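You operate a simulated robot arm through the tools that you are given. There is no shell and no other tool. Be economical: measure what you need, move in short steps, check, and stop when the job is done.

Carry out the task below with a simulated robot arm. There is one attempt and no reset: what you move stays moved.

## Task
Vent and level the slope gauge, slide its nought to the thread's end, then switch back to the kiln.

The check looks at the end state, three seconds after you hand in, the way a careful person would. Anything else that was tipped, shoved, dropped, spilled or broken makes it a failure.

## Robot
A 6-joint arm with a two-finger parallel gripper, fixed in place. Base frame: the origin is at the foot of the arm, x ahead of it, y to its left, z up; the work surface is at about z = 887. Lengths are in mm, angles in degrees, forces in N, time in s.
With the tool pointing down near the work surface it reaches from about 240 to 640 mm from the base axis. Its first joint turns from -66.0 to 66.0 degrees. Payload 2.7 kg.
The tool frame sits at the grasp point between the pads (the TCP): z along the fingers, y along the line on which they close. The tips reach 23 mm beyond it. The gripper opens to 94 mm. The fingers are 38 mm wide and 10 mm thick; the gripper's body (54 by 96 mm) begins 39 mm behind the TCP.
Orientation is told as [roll, pitch, yaw] about the base's x, y, z axes, in that order, counted from this pose: with the fingers straight down and closing along the base's y, the tool's x points along the base's -x, its y along +y and its z along -z.

## Interface
- The arm moves only by the tool play_rows. Its argument "steps" is a list of rows, each an object (a shift or turn left out is 0, a gripper value left out holds the last) with "dr": the turn, a rotation vector about the tool's x, y, z in units of 6 degrees (1.0 is 6 degrees), a list of three; "slide": the shift along the tool's x, y, z in units of 20 mm (1.0 is 20 mm), a list of three; "gripper": the closure, from 0 (fully open) to 1 (shut). In form: [{"dr": [rx, ry, rz], "slide": [tx, ty, tz], "gripper": gripper}, ...]. A call has 1 to 20 rows; each row shifts and turns the commanded pose from where the row before left it, along the tool's axes as they then stand. A call with a number of a shift or a turn outside -1 to 1 is refused whole. Each row takes 0.2 s and may step no farther than 50 mm and 8.6 degrees from the row before; otherwise, or with a gripper value out of range, the whole call is refused. Where a pose cannot be reached the arm comes as near as it can. A force on the tool above 40 N (or 10 N above the force at the start of the call, whichever is more), or a blocked arm, ends the call early, and 0.2 s more pass. The fingers move at their own pace (about 45 mm/s each) and stop on an object; they squeeze with about 25 N. The grip force told is the motor's: it shows also when the fingers shut on nothing. Time passes only in rows, and 0.2 s behind the last, so rows that do not move let the fingers close. It gives the time, the measured TCP pose, the force on the tool (base axes), the opening and the grip force at its end, in the units of the frame above (readings bear some noise).
- Cameras (640 x 400 px; columns grow to the right, rows downward): "scene" is fixed at [87.2, -444.4, 1397.6]; the picture's right is [0.64, -0.77, 0.00], its down [-0.48, -0.41, -0.78] and it looks along [0.59, 0.50, -0.63] (base axes); focal length 335 px, centre (320, 200). "wrist" rides on the gripper at [-39, 0, -44] in the tool frame; the picture's right is [0.00, -1.00, 0.00], its down [0.97, 0.00, -0.24] and it looks along [0.24, 0.00, 0.97] (tool axes); focal length 218 px, centre (320, 200). There is no depth. A picture from a camera that has moved, and an enlarged one, comes with that camera's place and axes in the base frame and with its lens.
- grab_frame(camera): a new picture of that camera. It takes no simulated time.
- enlarge(camera, box): a new picture of the part [left, top, right, bottom] of that camera's present view, enlarged. It takes no simulated time.
- hand_in(): hands the job in; it is judged then, once.

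Work in short steps. Places have to be worked out from the pictures, the camera data and where the tool is seen: move nearer, look again, correct. Check each grasp and each placing, and mend what went wrong. You have 120 turns and 64 pictures in all, those below and enlarged ones among them. Open the gripper and draw the arm clear of the work before you hand the job in, unless the task says otherwise; then end with one line.

The tools are called after ">>>" by a JSON object that holds its "name" and its "arguments". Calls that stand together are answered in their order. play_rows: Moves the arm, as the interface text tells. Its arguments: {"type":"object","properties":{"steps":{"type":"array","items":{"type":"object","properties":{"dr":{"type":"array","items":{"type":"number"}},"slide":{"type":"array","items":{"type":"number"}},"gripper":{"type":"number"}}}}},"required":["steps"]} The other tools are called the same way: grab_frame (camera) takes a picture; enlarge (camera, box) takes an enlarged picture of a part of a camera's view; hand_in () hands the job in.

At the start:

```text
t: 0.0
ee_pos: [422.9, -93.0, 1151.5]
orientation: [0.0, -0.1, -0.1]
force: [0.2, -0.4, -1.3]
gripper_width: 94.0
grasp_force: 0.0
```

scene: 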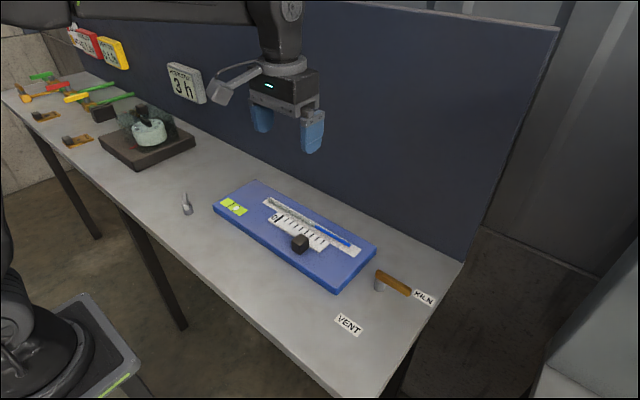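
wrist: 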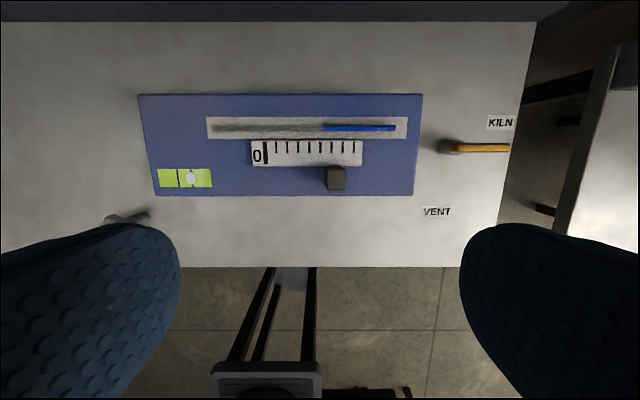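

I'll look closely at the gauge, the lever and the small grey part before I move anything.

>>> {"name": "enlarge", "arguments": {"camera": "scene", "box": [160, 160, 460, 348]}}

>>> {"name": "enlarge", "arguments": {"camera": "wrist", "box": [90, 80, 330, 230]}}

>>> {"name": "enlarge", "arguments": {"camera": "wrist", "box": [300, 80, 540, 230]}}

```text
2.13 times, centred on (310, 254) of scene
camera zoom: at [87.2, -444.4, 1397.6], right [0.64, -0.77, 0.0], down [-0.48, -0.41, -0.78], along [0.59, 0.5, -0.63], focal length 713 px, centre (341, 85)
```

zoom: 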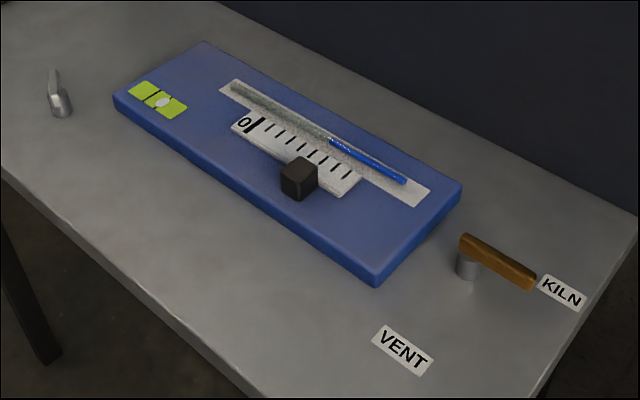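

```text
2.67 times, centred on (210, 155) of wrist
camera zoom: at [461.5, -92.6, 1195.5], right [0.0, -1.0, 0.0], down [-0.97, 0.0, 0.24], along [-0.24, 0.0, -0.97], focal length 582 px, centre (613, 320)
```

zoom: 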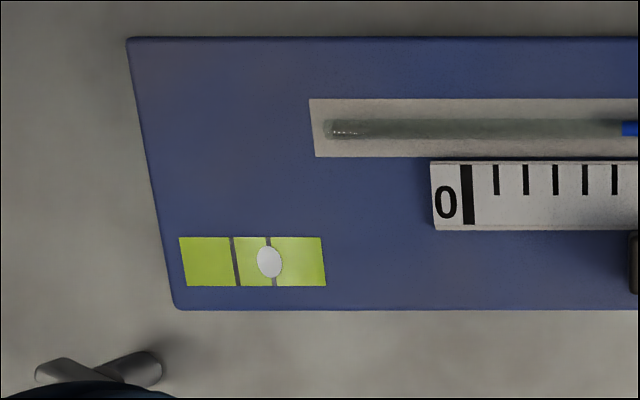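

```text
2.67 times, centred on (420, 155) of wrist
camera zoom: at [461.5, -92.6, 1195.5], right [0.0, -1.0, 0.0], down [-0.97, 0.0, 0.24], along [-0.24, 0.0, -0.97], focal length 582 px, centre (53, 320)
```

zoom: 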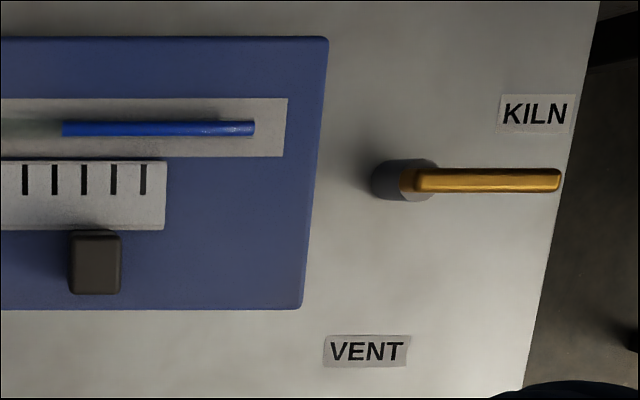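

The lever pivot is at about (460, -258) and points -y to KILN. The levelling screw is at about (350, 177). I'll move over the lever and yaw 90° so I can grip it along its length.

>>> {"name": "play_rows", "arguments": {"steps": [{"slide": [-0.168, -0.964, 0.2], "gripper": 0.5}, {"slide": [-0.168, -0.964, 0.2]}, {"slide": [-0.168, -0.964, 0.2]}, {"slide": [-0.168, -0.964, 0.2]}, {"slide": [-0.168, -0.964, 0.2]}, {"slide": [-0.168, -0.964, 0.2]}, {"slide": [-0.168, -0.964, 0.2]}, {"slide": [-0.168, -0.964, 0.2]}, {"slide": [-0.168, -0.964, 0.2]}, {"slide": [-0.168, -0.964, 0.2]}, {"slide": [-0.168, -0.964, 0.2]}]}}

>>> {"name": "play_rows", "arguments": {"steps": [{"dr": [0, 0, -1]}, {"dr": [0, 0, -1]}, {"dr": [0, 0, -1]}, {"dr": [0, 0, -1]}, {"dr": [0, 0, -1]}, {"dr": [0, 0, -1]}, {"dr": [0, 0, -1]}, {"dr": [0, 0, -1]}, {"dr": [0, 0, -1]}, {"dr": [0, 0, -1]}, {"dr": [0, 0, -1]}, {"dr": [0, 0, -1]}, {"dr": [0, 0, -1]}, {"dr": [0, 0, -1]}, {"dr": [0, 0, -1]}]}}

>>> {"name": "grab_frame", "arguments": {"camera": "wrist"}}

```text
t: 2.4
ee_pos: [459.4, -305.4, 1105.2]
orientation: [0.0, -0.1, -0.2]
force: [0.0, 0.3, 0.0]
gripper_width: 47.0
grasp_force: 0.2
```

```text
t: 5.6
ee_pos: [460.2, -305.4, 1107.0]
orientation: [-0.1, 0.0, 90.2]
force: [-0.7, 0.1, 0.2]
gripper_width: 47.2
grasp_force: 0.0
```

```text
58 pictures are left
camera wrist: at [459.4, -266.2, 1151.7], right [1.0, 0.0, 0.0], down [0.0, -0.97, 0.24], along [0.0, -0.24, -0.97], focal length 218 px, centre (320, 200)
```

wrist: 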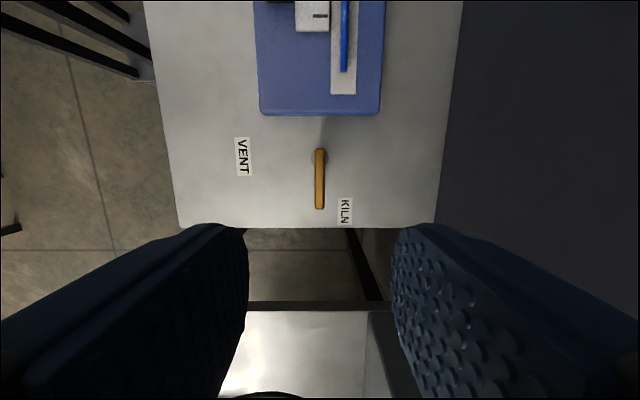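

The lever lies at x≈459.5, from y≈-268 to -333. I'll descend most of the way and check.

>>> {"name": "play_rows", "arguments": {"steps": [{"slide": [0, 0, 1]}, {"slide": [0, 0, 1]}, {"slide": [0, 0, 1]}, {"slide": [0, 0, 1]}, {"slide": [0, 0, 1]}, {"slide": [0, 0, 1]}]}}

>>> {"name": "grab_frame", "arguments": {"camera": "wrist"}}

>>> {"name": "grab_frame", "arguments": {"camera": "scene"}}

```text
t: 7.0
ee_pos: [460.2, -304.8, 986.2]
orientation: [0.0, 0.0, 90.0]
force: [0.4, 0.0, 0.5]
gripper_width: 47.1
grasp_force: 0.0
```

```text
57 pictures are left
camera wrist: at [458.8, -266.7, 1031.1], right [1.0, 0.0, 0.0], down [0.0, -0.97, 0.24], along [0.0, -0.24, -0.97], focal length 218 px, centre (320, 200)
```

wrist: 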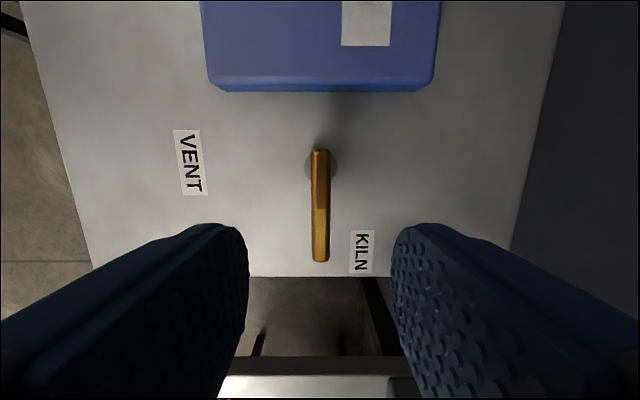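

```text
56 pictures are left
```

scene: 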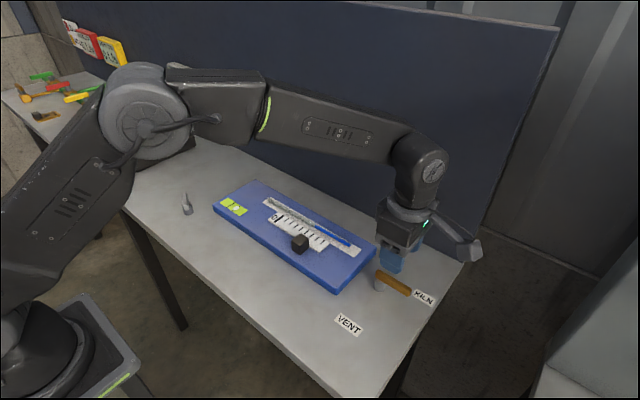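

The two views agree: the lever top is at about z=918, the pivot at about (459.5, -275). I'll go down around the bar and close.

>>> {"name": "play_rows", "arguments": {"steps": [{"slide": [0.1, 0, 0.8]}, {"slide": [0.1, 0, 0.8]}, {"slide": [0.05, 0, 0.8]}, {"slide": [0, 0, 0.8]}, {"gripper": 0.95}, {}, {}, {}]}}

>>> {"name": "enlarge", "arguments": {"camera": "scene", "box": [310, 200, 470, 350]}}

```text
t: 8.8
ee_pos: [459.2, -309.5, 922.7]
orientation: [0.1, 0.0, 90.1]
force: [-7.6, 0.5, -0.8]
gripper_width: 11.6
grasp_force: 44.6
```

```text
2.67 times, centred on (390, 275) of scene
camera zoom: at [87.0, -444.4, 1397.6], right [0.64, -0.77, 0.0], down [-0.48, -0.41, -0.78], along [0.59, 0.5, -0.63], focal length 894 px, centre (133, 0)
```

zoom: 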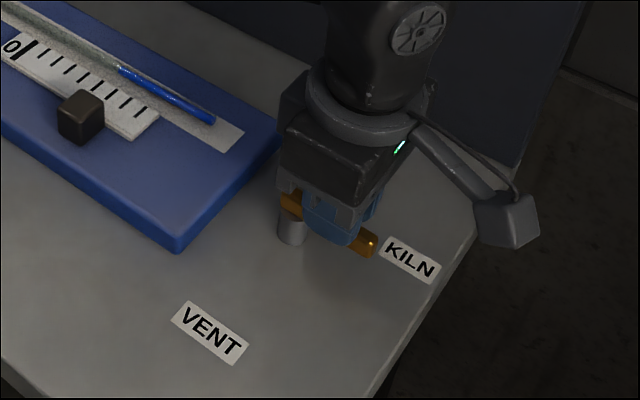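

The lever is gripped at 11.6 mm opening. I'll swing it clockwise about the pivot, half way first.

>>> {"name": "play_rows", "arguments": {"steps": [{"slide": [0, 0.183, 0], "dr": [0, 0, 1]}, {"slide": [0, 0.183, 0], "dr": [0, 0, 1]}, {"slide": [0, 0.183, 0], "dr": [0, 0, 1]}, {"slide": [0, 0.183, 0], "dr": [0, 0, 1]}, {"slide": [0, 0.183, 0], "dr": [0, 0, 1]}, {"slide": [0, 0.183, 0], "dr": [0, 0, 1]}, {"slide": [0, 0.183, 0], "dr": [0, 0, 1]}, {}]}}

>>> {"name": "enlarge", "arguments": {"camera": "scene", "box": [310, 200, 470, 350]}}

```text
t: 10.6
ee_pos: [439.8, -301.9, 922.8]
orientation: [-0.4, -0.2, 47.9]
force: [31.1, -4.2, -9.0]
gripper_width: 11.6
grasp_force: 44.7
```

```text
2.67 times, centred on (390, 275) of scene
camera zoom: at [88.1, -444.6, 1397.5], right [0.64, -0.77, 0.0], down [-0.48, -0.41, -0.78], along [0.59, 0.5, -0.63], focal length 894 px, centre (133, 0)
```

zoom: 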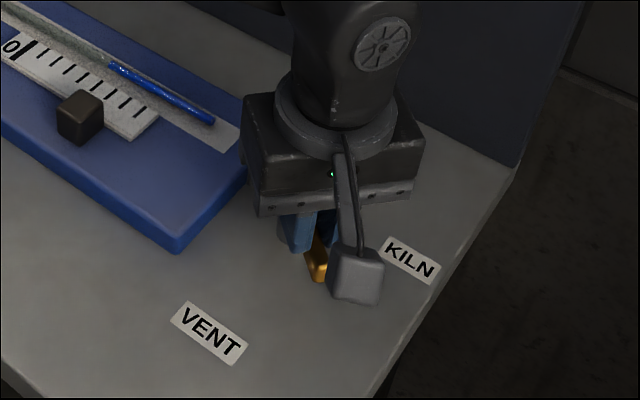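

The thread has started to respond. The arm feels about 18 N radial pull, so I'll ease inward slightly and continue the swing.

>>> {"name": "play_rows", "arguments": {"steps": [{"slide": [-0.1, 0, 0]}, {"slide": [-0.02, 0.183, 0], "dr": [0, 0, 1]}, {"slide": [-0.02, 0.183, 0], "dr": [0, 0, 1]}, {"slide": [-0.02, 0.183, 0], "dr": [0, 0, 1]}, {"slide": [-0.02, 0.183, 0], "dr": [0, 0, 1]}, {}]}}

```text
t: 11.8
ee_pos: [432.7, -292.6, 923.7]
orientation: [-0.8, -0.3, 25.3]
force: [9.5, -6.4, -8.0]
gripper_width: 11.4
grasp_force: 45.0
stopped in row 5: the force on the tool passed its limit (the readings are from after the stop); the commanded pose is now the measured one
```

The force limit tripped at 65° of swing, so I'll look at how lever and pads line up.

>>> {"name": "enlarge", "arguments": {"camera": "scene", "box": [310, 200, 470, 350]}}

>>> {"name": "grab_frame", "arguments": {"camera": "wrist"}}

```text
2.67 times, centred on (390, 275) of scene
camera zoom: at [87.6, -444.6, 1397.5], right [0.64, -0.77, 0.0], down [-0.48, -0.41, -0.78], along [0.59, 0.5, -0.63], focal length 894 px, centre (133, 0)
```

zoom: 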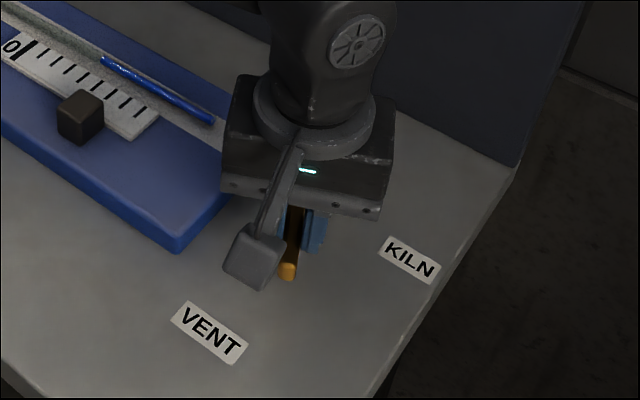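

```text
52 pictures are left
camera wrist: at [466.7, -275.6, 967.2], right [0.43, -0.9, 0.01], down [-0.88, -0.41, 0.23], along [-0.21, -0.11, -0.97], focal length 218 px, centre (320, 200)
```

wrist: 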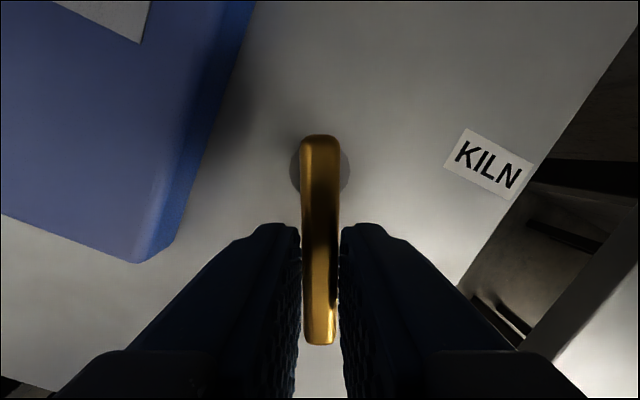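

Pads and lever are aligned, and the pivot is more like (462, -279), radius about 32. I'll finish the swing with that radius.

>>> {"name": "play_rows", "arguments": {"steps": [{"slide": [-0.02, 0.165, 0], "dr": [0, 0, 1]}, {}, {"slide": [-0.02, 0.165, 0], "dr": [0, 0, 1]}, {}, {"slide": [-0.02, 0.165, 0], "dr": [0, 0, 1]}, {}, {"slide": [-0.02, 0.165, 0], "dr": [0, 0, 1]}, {}]}}

>>> {"name": "grab_frame", "arguments": {"camera": "wrist"}}

```text
t: 13.6
ee_pos: [430.5, -279.3, 922.2]
orientation: [-0.5, -0.5, 1.2]
force: [8.7, -24.4, -16.9]
gripper_width: 11.9
grasp_force: 44.9
```

```text
51 pictures are left
camera wrist: at [467.5, -279.2, 967.5], right [0.02, -1.0, 0.01], down [-0.97, -0.02, 0.23], along [-0.23, -0.01, -0.97], focal length 218 px, centre (320, 200)
```

wrist: 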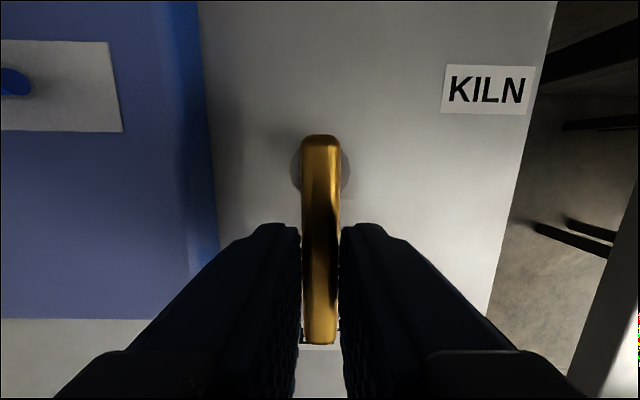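

The lever is at VENT within about 1°. I'll nudge to square it, release, and lift clear.

>>> {"name": "play_rows", "arguments": {"steps": [{"slide": [0, 0.05, 0], "dr": [0, 0, 0.25]}, {}, {"gripper": 0.68}, {}, {"slide": [0, 0, -1]}, {"slide": [0, 0, -1]}, {"slide": [0, 0, -1]}, {"slide": [0, 0, -1]}, {"slide": [0, 0, -1]}]}}

>>> {"name": "grab_frame", "arguments": {"camera": "wrist"}}

>>> {"name": "enlarge", "arguments": {"camera": "scene", "box": [160, 160, 460, 348]}}

```text
t: 15.6
ee_pos: [427.2, -276.9, 1023.5]
orientation: [-0.4, -0.5, -0.2]
force: [-0.4, -0.7, 0.3]
gripper_width: 30.0
grasp_force: 0.1
```

```text
50 pictures are left
camera wrist: at [466.1, -276.6, 1068.0], right [0.0, -1.0, 0.01], down [-0.97, 0.0, 0.23], along [-0.23, -0.01, -0.97], focal length 218 px, centre (320, 200)
```

wrist: 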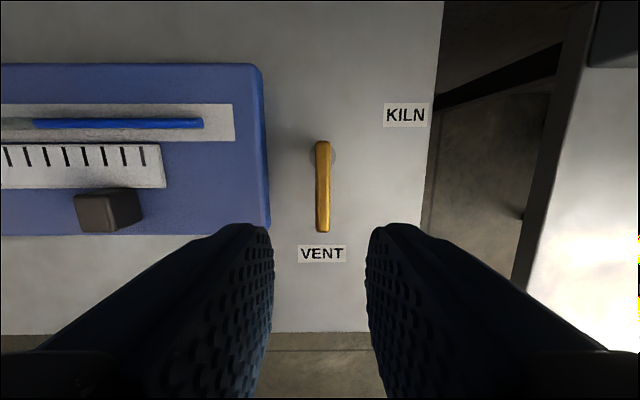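

```text
2.13 times, centred on (310, 254) of scene
camera zoom: at [87.2, -444.4, 1397.6], right [0.64, -0.77, 0.0], down [-0.48, -0.41, -0.78], along [0.59, 0.5, -0.63], focal length 713 px, centre (341, 85)
```

zoom: 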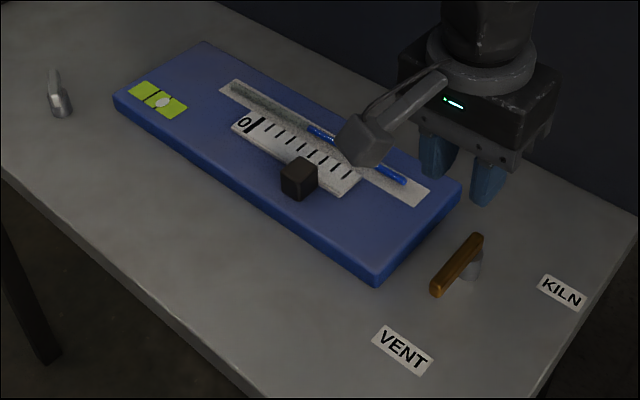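

The lever now points squarely at VENT. Next I'll travel high over to the levelling screw and inspect it.

>>> {"name": "play_rows", "arguments": {"steps": [{"slide": [0, 0, -1]}, {"slide": [0, 0.5, -1]}, {"slide": [0.1, 1, -1], "gripper": 0.4}, {"slide": [0.2, 1, 0]}, {"slide": [0.2, 1, 0]}, {"slide": [0.2, 1, 0]}, {"slide": [0.2, 1, 0]}, {"slide": [0.2, 1, 0]}, {"slide": [0.2, 1, 0]}, {"slide": [0.2, 1, 0]}, {"slide": [0.2, 1, 0]}, {"slide": [0.2, 1, 0]}, {"slide": [0.2, 1, 0]}, {"slide": [0.2, 1, 0]}, {"slide": [0.2, 1, 0]}, {"slide": [0.2, 1, 0]}, {"slide": [0.2, 1, 0]}, {"slide": [0.2, 1, 0]}]}}

>>> {"name": "play_rows", "arguments": {"steps": [{"slide": [0.1, 1, 0]}, {"slide": [0.2, 1, 0]}, {"slide": [0.2, 1, 0]}, {"slide": [0.2, 1, 0]}, {"slide": [0.2, 1, 0]}, {"slide": [0.2, 1, 0]}]}}

>>> {"name": "grab_frame", "arguments": {"camera": "wrist"}}

```text
t: 19.4
ee_pos: [365.8, 54.1, 1079.9]
orientation: [-0.5, -0.6, -0.3]
force: [0.9, 0.1, 1.3]
gripper_width: 56.1
grasp_force: 0.0
```

```text
t: 20.8
ee_pos: [344.8, 173.1, 1078.7]
orientation: [-0.6, -0.5, -0.2]
force: [0.1, -0.2, -0.3]
gripper_width: 56.3
grasp_force: 0.0
```

```text
48 pictures are left
camera wrist: at [383.4, 173.4, 1123.5], right [0.0, -1.0, 0.01], down [-0.97, 0.01, 0.23], along [-0.23, -0.01, -0.97], focal length 218 px, centre (320, 200)
```

wrist: 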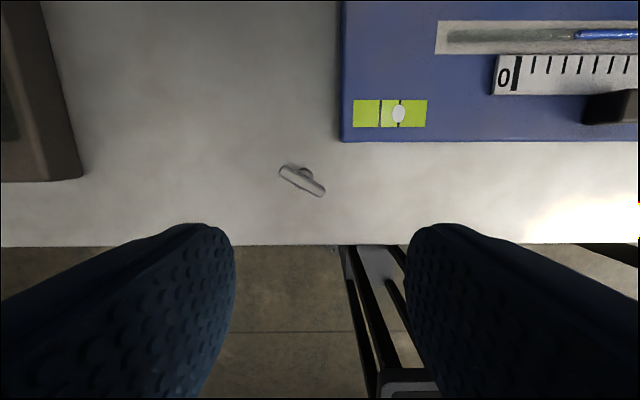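

It is a wing on a post at about (356, 187), its blade along roughly 64° from +x. I'll centre over it, yaw to +64°, go down some and look again.

>>> {"name": "play_rows", "arguments": {"steps": [{"slide": [-0.56, 0.7, 0]}, {"dr": [0, 0, -1]}, {"dr": [0, 0, -1]}, {"dr": [0, 0, -1]}, {"dr": [0, 0, -1]}, {"dr": [0, 0, -1]}, {"dr": [0, 0, -1]}, {"dr": [0, 0, -1]}, {"dr": [0, 0, -1]}, {"dr": [0, 0, -1]}, {"dr": [0, 0, -1]}, {"dr": [0, 0, -0.67]}, {"slide": [0, 0, 1]}, {"slide": [0, 0, 1]}, {"slide": [0, 0, 1]}, {"slide": [0, 0, 1]}, {}]}}

>>> {"name": "grab_frame", "arguments": {"camera": "wrist"}}

>>> {"name": "enlarge", "arguments": {"camera": "scene", "box": [140, 160, 260, 235]}}

```text
t: 24.4
ee_pos: [359.2, 187.9, 998.3]
orientation: [-0.7, 0.3, 63.9]
force: [0.0, -0.6, 0.3]
gripper_width: 56.5
grasp_force: 0.0
```

```text
47 pictures are left
camera wrist: at [374.7, 223.3, 1042.8], right [0.9, -0.44, 0.01], down [-0.43, -0.87, 0.24], along [-0.1, -0.22, -0.97], focal length 218 px, centre (320, 200)
```

wrist: 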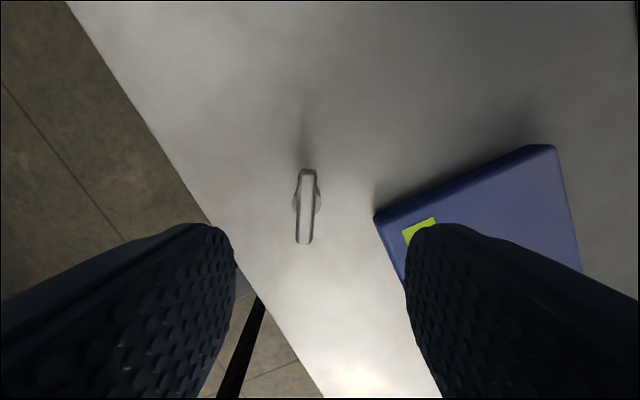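

```text
5.33 times, centred on (200, 198) of scene
camera zoom: at [87.2, -444.4, 1397.6], right [0.64, -0.77, 0.0], down [-0.48, -0.41, -0.78], along [0.59, 0.5, -0.63], focal length 1787 px, centre (960, 213)
```

zoom: 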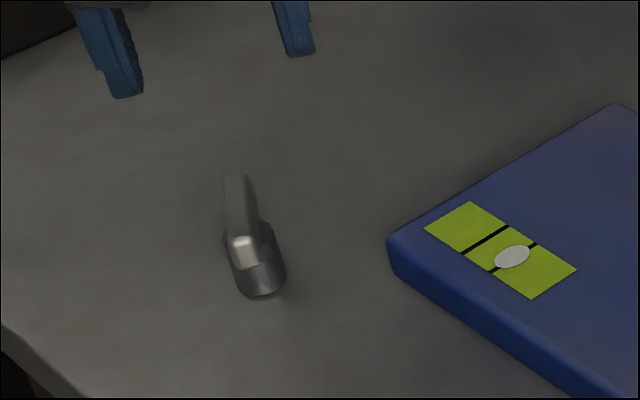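

The wing is aligned with the pads but about 8 mm off toward tool +y. I'll correct that, go down 30 mm and look again to pin its height.

>>> {"name": "play_rows", "arguments": {"steps": [{"slide": [0, 0.2, 0.75]}, {"slide": [0, 0.2, 0.75]}, {}]}}

>>> {"name": "grab_frame", "arguments": {"camera": "wrist"}}

```text
t: 25.2
ee_pos: [351.3, 190.6, 969.1]
orientation: [-0.8, 0.2, 64.0]
force: [0.3, -0.1, 0.0]
gripper_width: 56.4
grasp_force: 0.0
```

```text
45 pictures are left
camera wrist: at [366.6, 226.0, 1013.2], right [0.9, -0.44, 0.01], down [-0.43, -0.87, 0.24], along [-0.1, -0.22, -0.97], focal length 218 px, centre (320, 200)
```

wrist: 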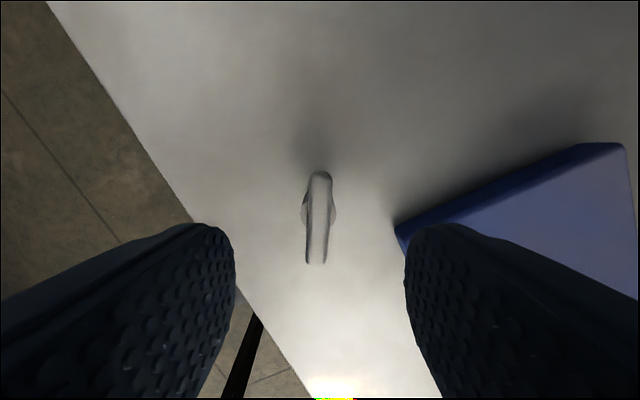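

The size change puts the wing top at z≈914 and its axis 7 mm toward tool -x. I'll correct, go down to TCP z≈927 and close on the wing.

>>> {"name": "play_rows", "arguments": {"steps": [{"slide": [-0.2, 0.03, 0.6]}, {"slide": [-0.13, 0.02, 0.6]}, {"slide": [0, 0, 0.6]}, {"slide": [0, 0, 0.3]}, {"gripper": 0.95}, {}, {}, {}, {}]}}

>>> {"name": "enlarge", "arguments": {"camera": "scene", "box": [140, 160, 260, 235]}}

>>> {"name": "grab_frame", "arguments": {"camera": "wrist"}}

```text
t: 27.2
ee_pos: [353.8, 195.8, 925.6]
orientation: [-0.7, 0.3, 63.7]
force: [-4.3, 0.7, -1.8]
gripper_width: 12.0
grasp_force: 45.2
```

```text
5.33 times, centred on (200, 198) of scene
camera zoom: at [87.1, -444.4, 1397.6], right [0.64, -0.77, 0.0], down [-0.48, -0.41, -0.78], along [0.59, 0.5, -0.63], focal length 1787 px, centre (960, 213)
```

zoom: 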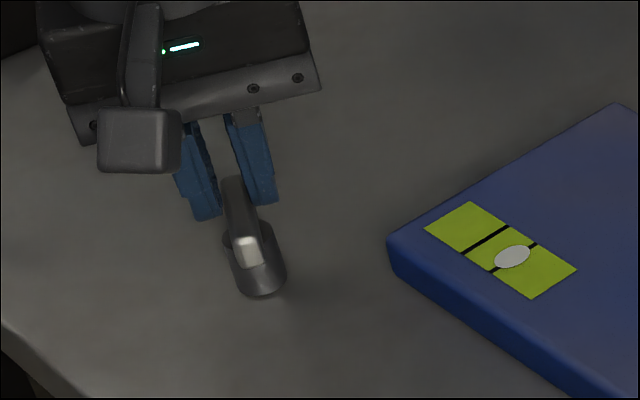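

```text
43 pictures are left
camera wrist: at [369.2, 231.8, 970.0], right [0.9, -0.44, 0.01], down [-0.43, -0.87, 0.24], along [-0.1, -0.22, -0.97], focal length 218 px, centre (320, 200)
```

wrist: 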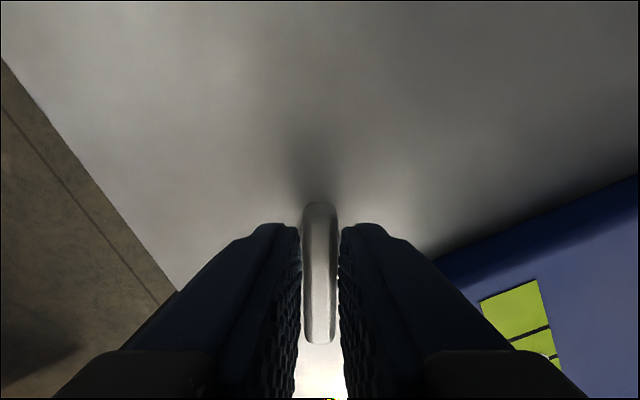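

The grip stopped at 12 mm with the wing between the pads and straightened. I'll test with a 12° turn and see whether wing and bubble follow.

>>> {"name": "play_rows", "arguments": {"steps": [{"dr": [0, 0, 1]}, {"dr": [0, 0, 1]}, {}, {}]}}

>>> {"name": "enlarge", "arguments": {"camera": "scene", "box": [140, 160, 260, 235]}}

```text
t: 28.2
ee_pos: [354.1, 195.9, 925.0]
orientation: [-0.6, 0.1, 51.8]
force: [18.7, -9.6, -24.4]
gripper_width: 11.7
grasp_force: 45.5
```

```text
5.33 times, centred on (200, 198) of scene
camera zoom: at [88.0, -444.5, 1397.5], right [0.64, -0.77, 0.0], down [-0.48, -0.41, -0.78], along [0.59, 0.5, -0.63], focal length 1787 px, centre (960, 213)
```

zoom: 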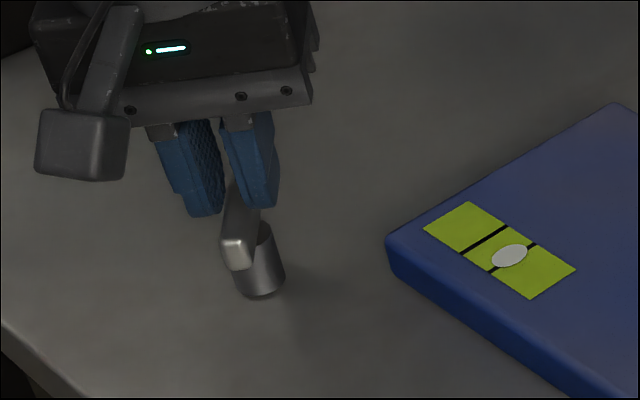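

The wing follows, and the bubble edged the right way. The forces suggest I'm off the axis, so I'll check the wrist view.

>>> {"name": "grab_frame", "arguments": {"camera": "wrist"}}

```text
41 pictures are left
camera wrist: at [377.3, 226.8, 970.1], right [0.79, -0.62, 0.01], down [-0.6, -0.76, 0.24], along [-0.14, -0.2, -0.97], focal length 218 px, centre (320, 200)
```

wrist: 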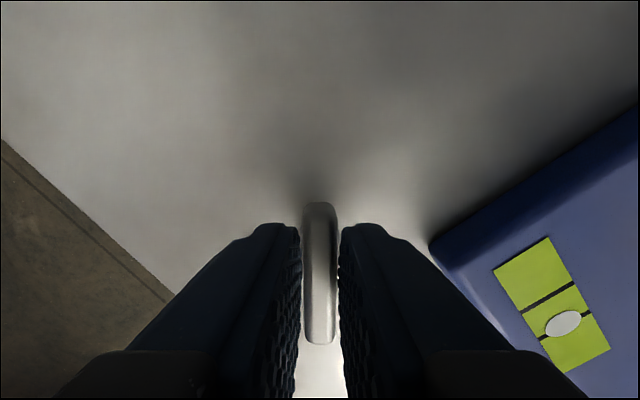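

The lateral force pattern says the axis is about 10 mm toward tool +x, and the wing sits a bit lower than I thought. I'll open, re-centre at about (350, 187), go 7 mm lower and regrip.

>>> {"name": "play_rows", "arguments": {"steps": [{"gripper": 0.65}, {}, {"slide": [0.45, -0.1, 0.1]}, {"slide": [0, 0, 0.25]}, {}, {"gripper": 0.95}, {}, {}, {}]}}

>>> {"name": "enlarge", "arguments": {"camera": "scene", "box": [140, 160, 260, 235]}}

```text
t: 30.2
ee_pos: [348.9, 188.4, 919.3]
orientation: [-0.7, 0.1, 51.9]
force: [-9.2, 7.6, 1.4]
gripper_width: 12.1
grasp_force: 45.0
```

```text
5.33 times, centred on (200, 198) of scene
camera zoom: at [87.0, -444.2, 1397.7], right [0.64, -0.77, 0.0], down [-0.48, -0.41, -0.78], along [0.59, 0.5, -0.63], focal length 1787 px, centre (960, 213)
```

zoom: 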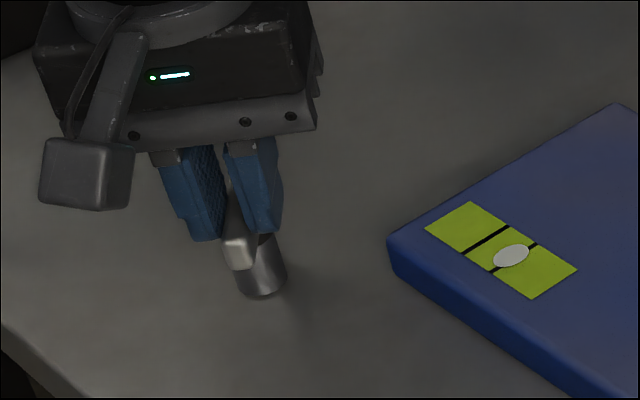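

The grip is now near the axis. I'll turn 30° further in the same sense.

>>> {"name": "play_rows", "arguments": {"steps": [{"dr": [0, 0, 1]}, {"dr": [0, 0, 1]}, {"dr": [0, 0, 1]}, {"dr": [0, 0, 1]}, {"dr": [0, 0, 1]}, {}, {}]}}

>>> {"name": "enlarge", "arguments": {"camera": "scene", "box": [140, 160, 260, 235]}}

```text
t: 31.8
ee_pos: [346.9, 189.8, 919.3]
orientation: [-0.5, -0.4, 21.7]
force: [-20.5, 22.2, 7.2]
gripper_width: 11.7
grasp_force: 44.7
```

```text
5.33 times, centred on (200, 198) of scene
camera zoom: at [86.7, -443.9, 1397.8], right [0.64, -0.77, 0.0], down [-0.48, -0.41, -0.78], along [0.59, 0.5, -0.63], focal length 1787 px, centre (960, 213)
```

zoom: 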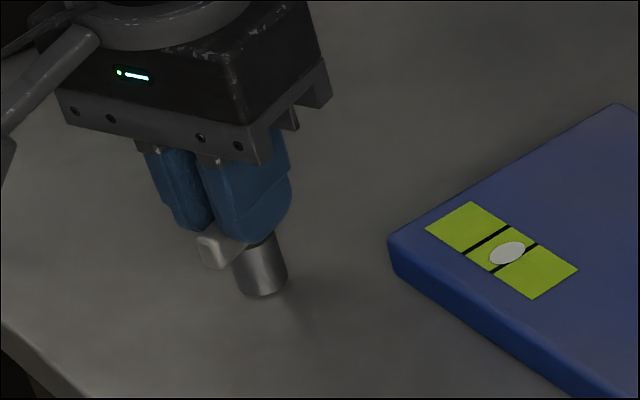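

The bubble keeps drifting the right way but needs roughly 60° more. I'll shift to relieve the side force and keep turning.

>>> {"name": "play_rows", "arguments": {"steps": [{"slide": [0.05, 0.17, 0]}, {"dr": [0, 0, 1]}, {"dr": [0, 0, 1]}, {"dr": [0, 0, 1]}, {"dr": [0, 0, 1]}, {"dr": [0, 0, 1]}, {}, {}]}}

>>> {"name": "enlarge", "arguments": {"camera": "scene", "box": [140, 160, 260, 235]}}

```text
t: 33.6
ee_pos: [349.2, 189.5, 920.8]
orientation: [-0.3, -0.7, -8.2]
force: [21.4, -11.5, -10.9]
gripper_width: 11.7
grasp_force: 45.0
```

```text
5.33 times, centred on (200, 198) of scene
camera zoom: at [87.9, -444.6, 1397.5], right [0.64, -0.77, 0.0], down [-0.48, -0.41, -0.78], along [0.59, 0.5, -0.63], focal length 1787 px, centre (960, 213)
```

zoom: 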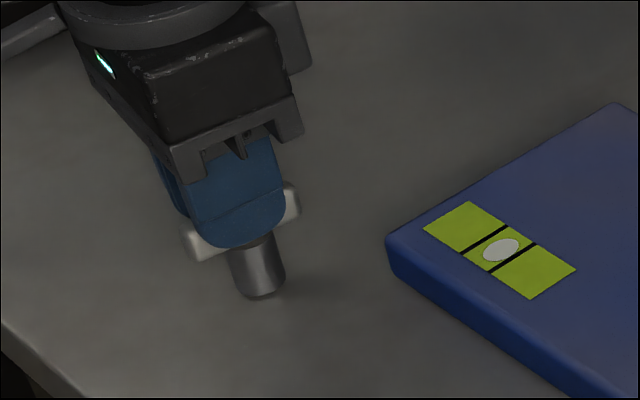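

The bubble looks close to centred between the lines. I'll zoom in to judge.

>>> {"name": "enlarge", "arguments": {"camera": "scene", "box": [216, 194, 252, 218]}}

```text
16.00 times, centred on (234, 206) of scene
camera zoom: at [87.9, -444.6, 1397.5], right [0.64, -0.77, 0.0], down [-0.48, -0.41, -0.78], along [0.59, 0.5, -0.63], focal length 5361 px, centre (1696, 104)
```

zoom: 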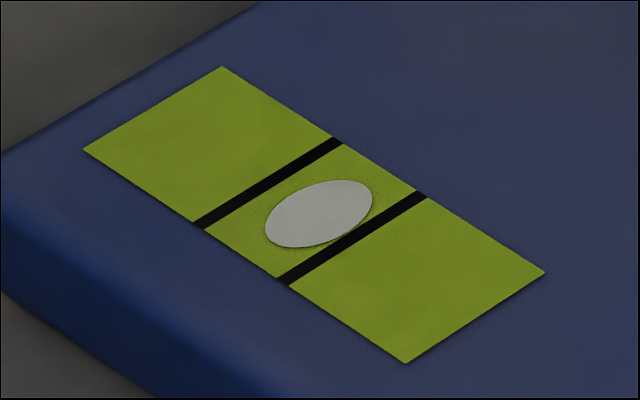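

The bubble is about 10 px (of a 51 px half gap) short, so about 12° more.

>>> {"name": "play_rows", "arguments": {"steps": [{"slide": [-0.1, -0.05, 0]}, {"dr": [0, 0, 1]}, {"dr": [0, 0, 0.8]}, {}, {}]}}

>>> {"name": "enlarge", "arguments": {"camera": "scene", "box": [216, 194, 252, 218]}}

```text
t: 34.8
ee_pos: [348.1, 190.6, 918.7]
orientation: [-0.1, -0.4, -18.9]
force: [-8.9, 21.1, -4.2]
gripper_width: 12.0
grasp_force: 44.3
```

```text
16.00 times, centred on (234, 206) of scene
camera zoom: at [87.1, -443.9, 1397.8], right [0.64, -0.77, 0.0], down [-0.48, -0.41, -0.78], along [0.59, 0.5, -0.63], focal length 5361 px, centre (1696, 104)
```

zoom: 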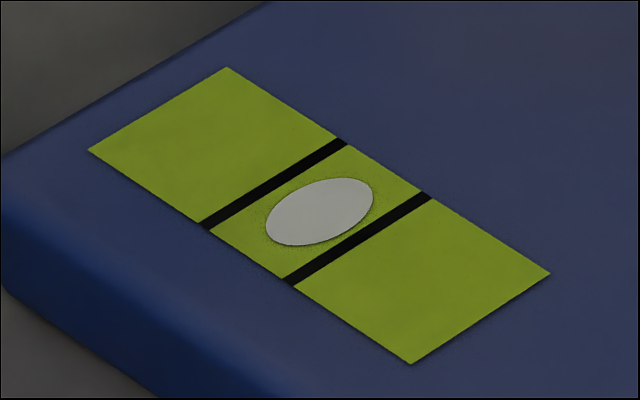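

The bubble is now centred between the lines. I'll release, lift clear and re-check it.

>>> {"name": "play_rows", "arguments": {"steps": [{"gripper": 0.5}, {}, {}, {"slide": [0, 0, -1]}, {"slide": [0, 0, -1]}, {"slide": [0, 0, -1]}, {"slide": [0, 0, -1]}, {"slide": [0, 0, -1]}, {"slide": [0, 0, -1]}, {"slide": [0, 0, -1]}]}}

>>> {"name": "enlarge", "arguments": {"camera": "scene", "box": [216, 194, 252, 218]}}

>>> {"name": "enlarge", "arguments": {"camera": "scene", "box": [260, 190, 380, 265]}}

```text
t: 37.0
ee_pos: [348.3, 190.7, 1059.9]
orientation: [-0.3, -0.6, -18.9]
force: [0.5, 0.3, -1.1]
gripper_width: 47.1
grasp_force: 0.0
```

```text
16.00 times, centred on (234, 206) of scene
camera zoom: at [87.2, -444.4, 1397.6], right [0.64, -0.77, 0.0], down [-0.48, -0.41, -0.78], along [0.59, 0.5, -0.63], focal length 5361 px, centre (1696, 104)
```

zoom: 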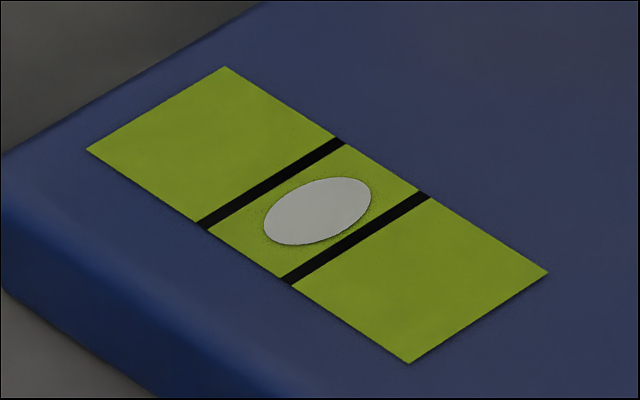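

```text
5.33 times, centred on (320, 228) of scene
camera zoom: at [87.2, -444.4, 1397.6], right [0.64, -0.77, 0.0], down [-0.48, -0.41, -0.78], along [0.59, 0.5, -0.63], focal length 1787 px, centre (320, 53)
```

zoom: 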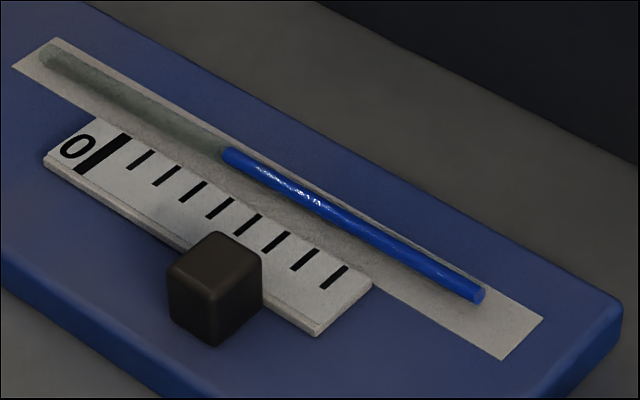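

The level holds after release. Now back to yaw 0 and over the gauge to see the scale and thread end from above.

>>> {"name": "play_rows", "arguments": {"steps": [{"dr": [0, 0, -1]}, {"dr": [0, 0, -1]}, {"dr": [0, 0, -1.0]}, {"dr": [0, 0, -0.15]}, {"slide": [-0.24, -0.97, 0]}, {"slide": [-0.24, -0.97, 0]}, {"slide": [-0.24, -0.97, 0]}, {"slide": [-0.24, -0.97, 0]}, {"slide": [-0.24, -0.97, 0]}, {"slide": [-0.24, -0.97, 0]}, {"slide": [-0.24, -0.97, 0]}, {"slide": [-0.24, -0.97, 0]}, {"slide": [-0.24, -0.97, 0]}, {"slide": [-0.24, -0.97, 0]}, {"slide": [-0.24, -0.97, 0]}, {"slide": [-0.24, -0.97, 0]}, {"slide": [-0.24, -0.97, 0]}, {"slide": [-0.24, -0.97, 0]}, {"slide": [-0.24, -0.97, 0]}]}}

>>> {"name": "grab_frame", "arguments": {"camera": "wrist"}}

```text
t: 41.0
ee_pos: [420.3, -100.2, 1061.0]
orientation: [-0.5, -0.5, 0.0]
force: [0.2, -0.3, -0.5]
gripper_width: 47.2
grasp_force: 0.2
```

```text
33 pictures are left
camera wrist: at [458.0, -99.7, 1106.6], right [0.0, -1.0, 0.01], down [-0.97, 0.0, 0.23], along [-0.23, -0.01, -0.97], focal length 218 px, centre (320, 200)
```

wrist: 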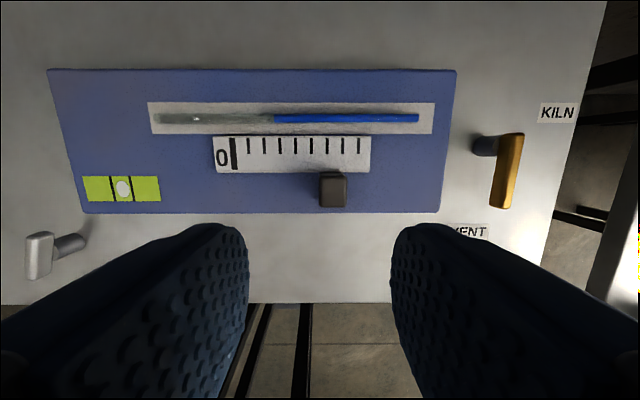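

The thread end is at u≈274 and the nought bar at u≈234, so the scale needs to shift about 38 mm toward -y. I'll centre over the knob at about (421, -114), descend partway and look.

>>> {"name": "play_rows", "arguments": {"steps": [{"slide": [0, -0.7, 1]}, {"slide": [0, 0, 1]}, {"slide": [0, 0, 1]}, {"slide": [0, 0, 1]}, {"slide": [0, 0, 1]}, {}]}}

>>> {"name": "grab_frame", "arguments": {"camera": "wrist"}}

>>> {"name": "enlarge", "arguments": {"camera": "scene", "box": [260, 150, 420, 270]}}

```text
t: 42.4
ee_pos: [419.5, -114.4, 961.2]
orientation: [-0.5, -0.5, -0.1]
force: [-0.4, 0.3, -0.4]
gripper_width: 47.2
grasp_force: 0.1
```

```text
32 pictures are left
camera wrist: at [458.3, -114.7, 1006.3], right [0.0, -1.0, 0.01], down [-0.97, 0.0, 0.23], along [-0.23, -0.01, -0.97], focal length 218 px, centre (320, 200)
```

wrist: 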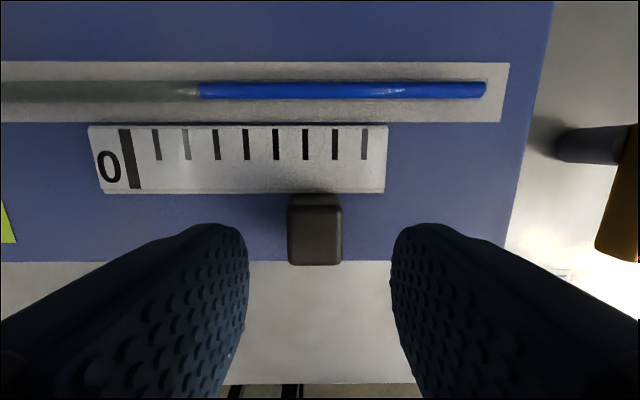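

```text
3.33 times, centred on (340, 210) of scene
camera zoom: at [87.2, -444.4, 1397.6], right [0.64, -0.77, 0.0], down [-0.48, -0.41, -0.78], along [0.59, 0.5, -0.63], focal length 1117 px, centre (253, 167)
```

zoom: 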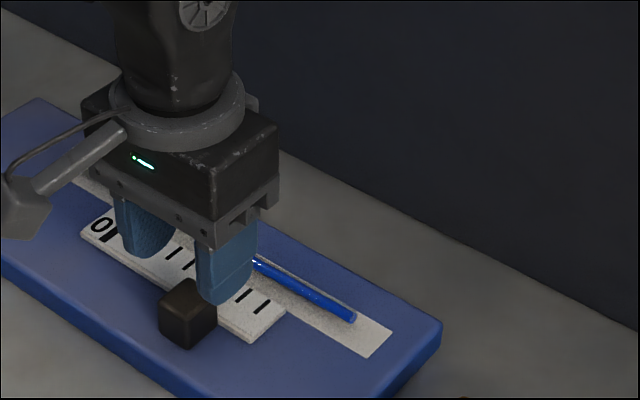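

The knob (about 25 mm) is at about (415, -112), its top at about z=905. I'll straddle it with tips at about 893 and close gently.

>>> {"name": "play_rows", "arguments": {"steps": [{"slide": [0.22, 0.12, 0.5]}, {"slide": [0, 0, 0.6]}, {"slide": [0, 0, 0.6]}, {"slide": [0, 0, 0.5]}, {}, {"gripper": 0.8}, {}, {}, {}]}}

>>> {"name": "grab_frame", "arguments": {"camera": "wrist"}}

>>> {"name": "enlarge", "arguments": {"camera": "scene", "box": [260, 150, 420, 270]}}

```text
t: 44.4
ee_pos: [417.1, -115.8, 918.2]
orientation: [-0.5, -0.5, 0.0]
force: [-0.3, -0.6, -1.1]
gripper_width: 25.5
grasp_force: 45.2
```

```text
30 pictures are left
camera wrist: at [454.7, -114.5, 963.4], right [0.0, -1.0, 0.01], down [-0.97, 0.0, 0.23], along [-0.23, -0.01, -0.97], focal length 218 px, centre (320, 200)
```

wrist: 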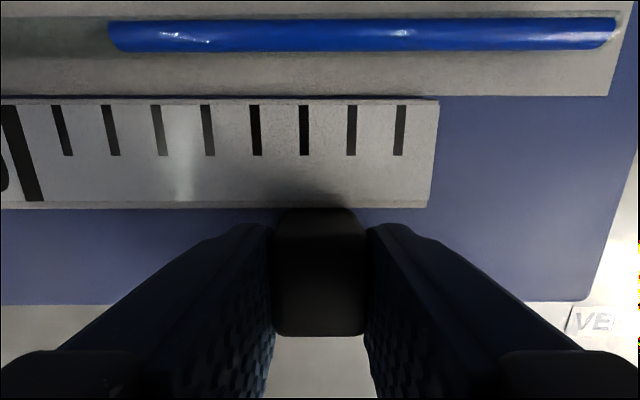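

```text
3.33 times, centred on (340, 210) of scene
camera zoom: at [87.2, -444.4, 1397.6], right [0.64, -0.77, 0.0], down [-0.48, -0.41, -0.78], along [0.59, 0.5, -0.63], focal length 1117 px, centre (253, 167)
```

zoom: 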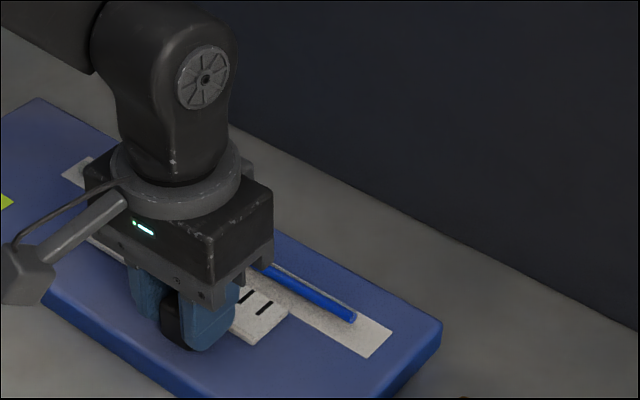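

The knob is held at 25.5 mm. I'll slide it 36 mm toward -y.

>>> {"name": "play_rows", "arguments": {"steps": [{"slide": [0, -0.3, 0]}, {"slide": [0, -0.3, 0]}, {"slide": [0, -0.3, 0]}, {"slide": [0, -0.3, 0]}, {"slide": [0, -0.3, 0]}, {"slide": [0, -0.3, 0]}, {}, {}]}}

>>> {"name": "grab_frame", "arguments": {"camera": "wrist"}}

>>> {"name": "enlarge", "arguments": {"camera": "scene", "box": [250, 180, 400, 280]}}

```text
t: 46.2
ee_pos: [417.8, -150.0, 918.4]
orientation: [-0.4, -0.7, 0.0]
force: [12.6, -0.3, -9.2]
gripper_width: 25.4
grasp_force: 45.2
```

```text
28 pictures are left
camera wrist: at [454.6, -149.2, 963.4], right [0.0, -1.0, 0.01], down [-0.97, 0.0, 0.23], along [-0.23, -0.01, -0.97], focal length 218 px, centre (320, 200)
```

wrist: 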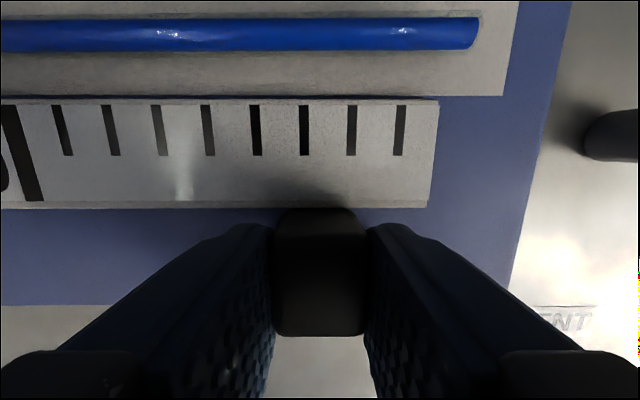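

```text
4.00 times, centred on (325, 230) of scene
camera zoom: at [87.6, -444.5, 1397.6], right [0.64, -0.77, 0.0], down [-0.48, -0.41, -0.78], along [0.59, 0.5, -0.63], focal length 1340 px, centre (300, 80)
```

zoom: 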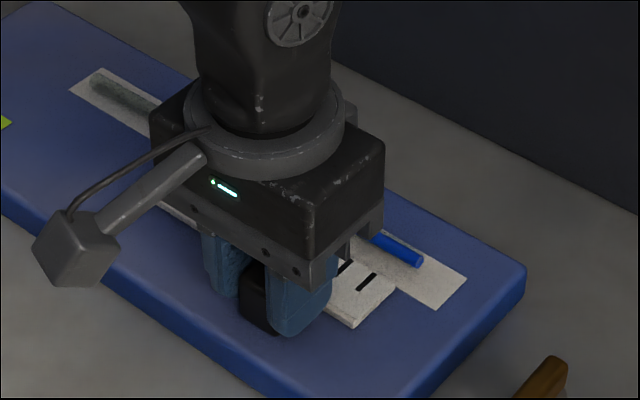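

The slider follows. I'll release, lift and put the camera over the nought to measure without parallax.

>>> {"name": "play_rows", "arguments": {"steps": [{"gripper": 0.55}, {}, {}, {"slide": [0, 0, -1]}, {"slide": [0, 0, -1]}, {"slide": [0, 0.7, -1]}, {"slide": [0, 1, -0.5]}, {"slide": [0, 1, 0]}, {"slide": [0, 1, 0]}, {"slide": [0, 0.3, 0]}, {}]}}

>>> {"name": "grab_frame", "arguments": {"camera": "wrist"}}

```text
t: 48.6
ee_pos: [414.0, -68.8, 986.8]
orientation: [-0.5, -0.5, 0.0]
force: [-0.7, 0.0, -1.0]
gripper_width: 42.4
grasp_force: 0.0
```

```text
26 pictures are left
camera wrist: at [452.9, -69.0, 1032.0], right [0.0, -1.0, 0.01], down [-0.97, 0.0, 0.23], along [-0.23, -0.01, -0.97], focal length 218 px, centre (320, 200)
```

wrist: 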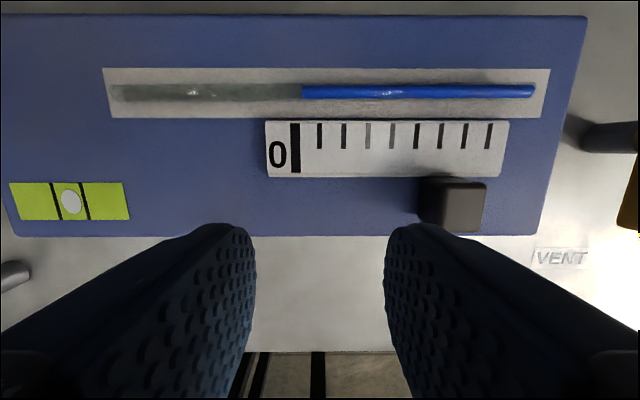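

>>> {"name": "enlarge", "arguments": {"camera": "wrist", "box": [250, 70, 370, 190]}}

```text
3.33 times, centred on (310, 130) of wrist
camera zoom: at [452.9, -69.0, 1032.0], right [0.0, -1.0, 0.01], down [-0.97, 0.0, 0.23], along [-0.23, -0.01, -0.97], focal length 728 px, centre (353, 433)
```

zoom: 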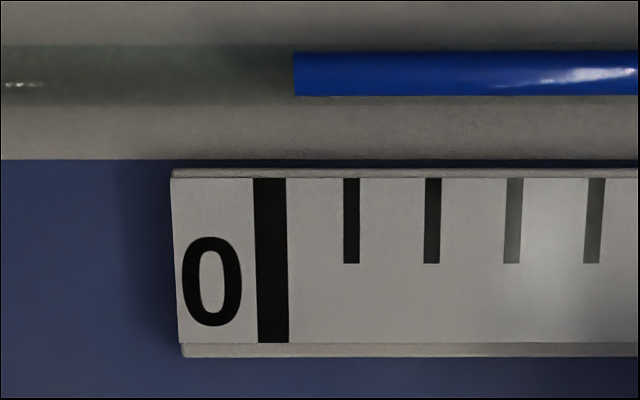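

The nought bar is about 4.6 mm (0.31 of a 15 mm division) short of the thread end. I'll go back, regrip and shift by that.

>>> {"name": "play_rows", "arguments": {"steps": [{"slide": [0, -0.3, 0]}, {"slide": [0, -1, 0]}, {"slide": [0, -1, 0]}, {"slide": [0, -1, 0]}, {"slide": [0, -0.7, 0]}, {"slide": [0, 0, 1]}, {"slide": [0, 0, 1]}, {"slide": [0, 0, 1]}, {"slide": [0, 0, 0.5]}, {}, {"gripper": 0.8}, {}, {}]}}

>>> {"name": "play_rows", "arguments": {"steps": [{"slide": [0, -0.12, 0]}, {"slide": [0, -0.11, 0]}, {}, {}]}}

>>> {"name": "play_rows", "arguments": {"steps": [{"gripper": 0.55}, {}, {}, {"slide": [0, 0, -1]}, {"slide": [0, 0, -1]}, {"slide": [0, 0.7, -1]}, {"slide": [0, 1, -0.5]}, {"slide": [0, 1, 0]}, {"slide": [0, 1, 0]}, {"slide": [0, 0.3, 0]}, {}]}}

>>> {"name": "enlarge", "arguments": {"camera": "wrist", "box": [250, 70, 370, 190]}}

```text
t: 51.4
ee_pos: [416.9, -149.7, 919.1]
orientation: [-0.5, -0.5, 0.0]
force: [0.1, -0.9, -3.9]
gripper_width: 25.6
grasp_force: 44.6
```

```text
t: 52.4
ee_pos: [417.3, -155.3, 919.6]
orientation: [-0.5, -0.6, 0.0]
force: [7.6, -0.6, 1.1]
gripper_width: 25.8
grasp_force: 45.0
```

```text
t: 54.8
ee_pos: [416.6, -72.9, 987.7]
orientation: [-0.6, -0.4, -0.1]
force: [0.9, 0.0, 0.8]
gripper_width: 42.5
grasp_force: 0.1
```

```text
3.33 times, centred on (310, 130) of wrist
camera zoom: at [454.2, -73.0, 1032.8], right [0.0, -1.0, 0.01], down [-0.97, 0.0, 0.23], along [-0.23, -0.01, -0.97], focal length 728 px, centre (353, 433)
```

zoom: 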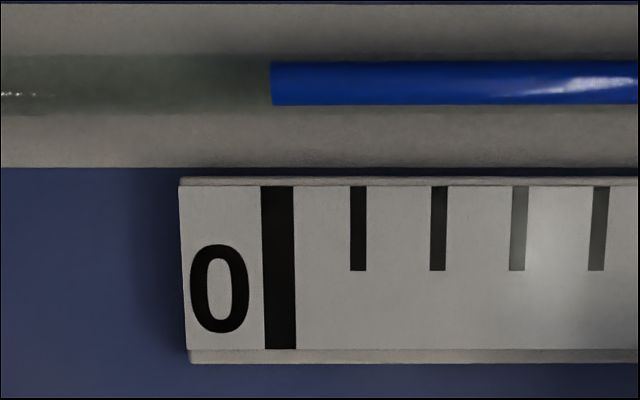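

It's slightly past now. I'll put the camera straight above the thread end for a parallax-free reading.

>>> {"name": "play_rows", "arguments": {"steps": [{"slide": [0, 0.77, 0]}, {}]}}

>>> {"name": "enlarge", "arguments": {"camera": "wrist", "box": [290, 75, 350, 135]}}

```text
t: 55.4
ee_pos: [414.8, -58.3, 986.8]
orientation: [-0.4, -0.5, 0.0]
force: [-0.1, -0.1, -0.1]
gripper_width: 42.4
grasp_force: 0.0
```

```text
6.67 times, centred on (320, 105) of wrist
camera zoom: at [454.0, -57.8, 1032.7], right [0.0, -1.0, 0.01], down [-0.97, 0.0, 0.23], along [-0.23, -0.01, -0.97], focal length 1455 px, centre (320, 833)
```

zoom: 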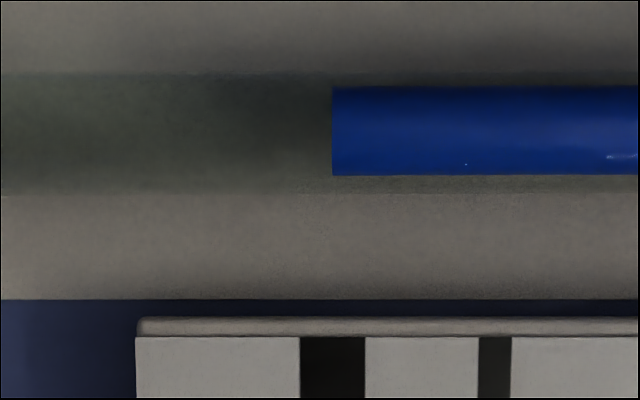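

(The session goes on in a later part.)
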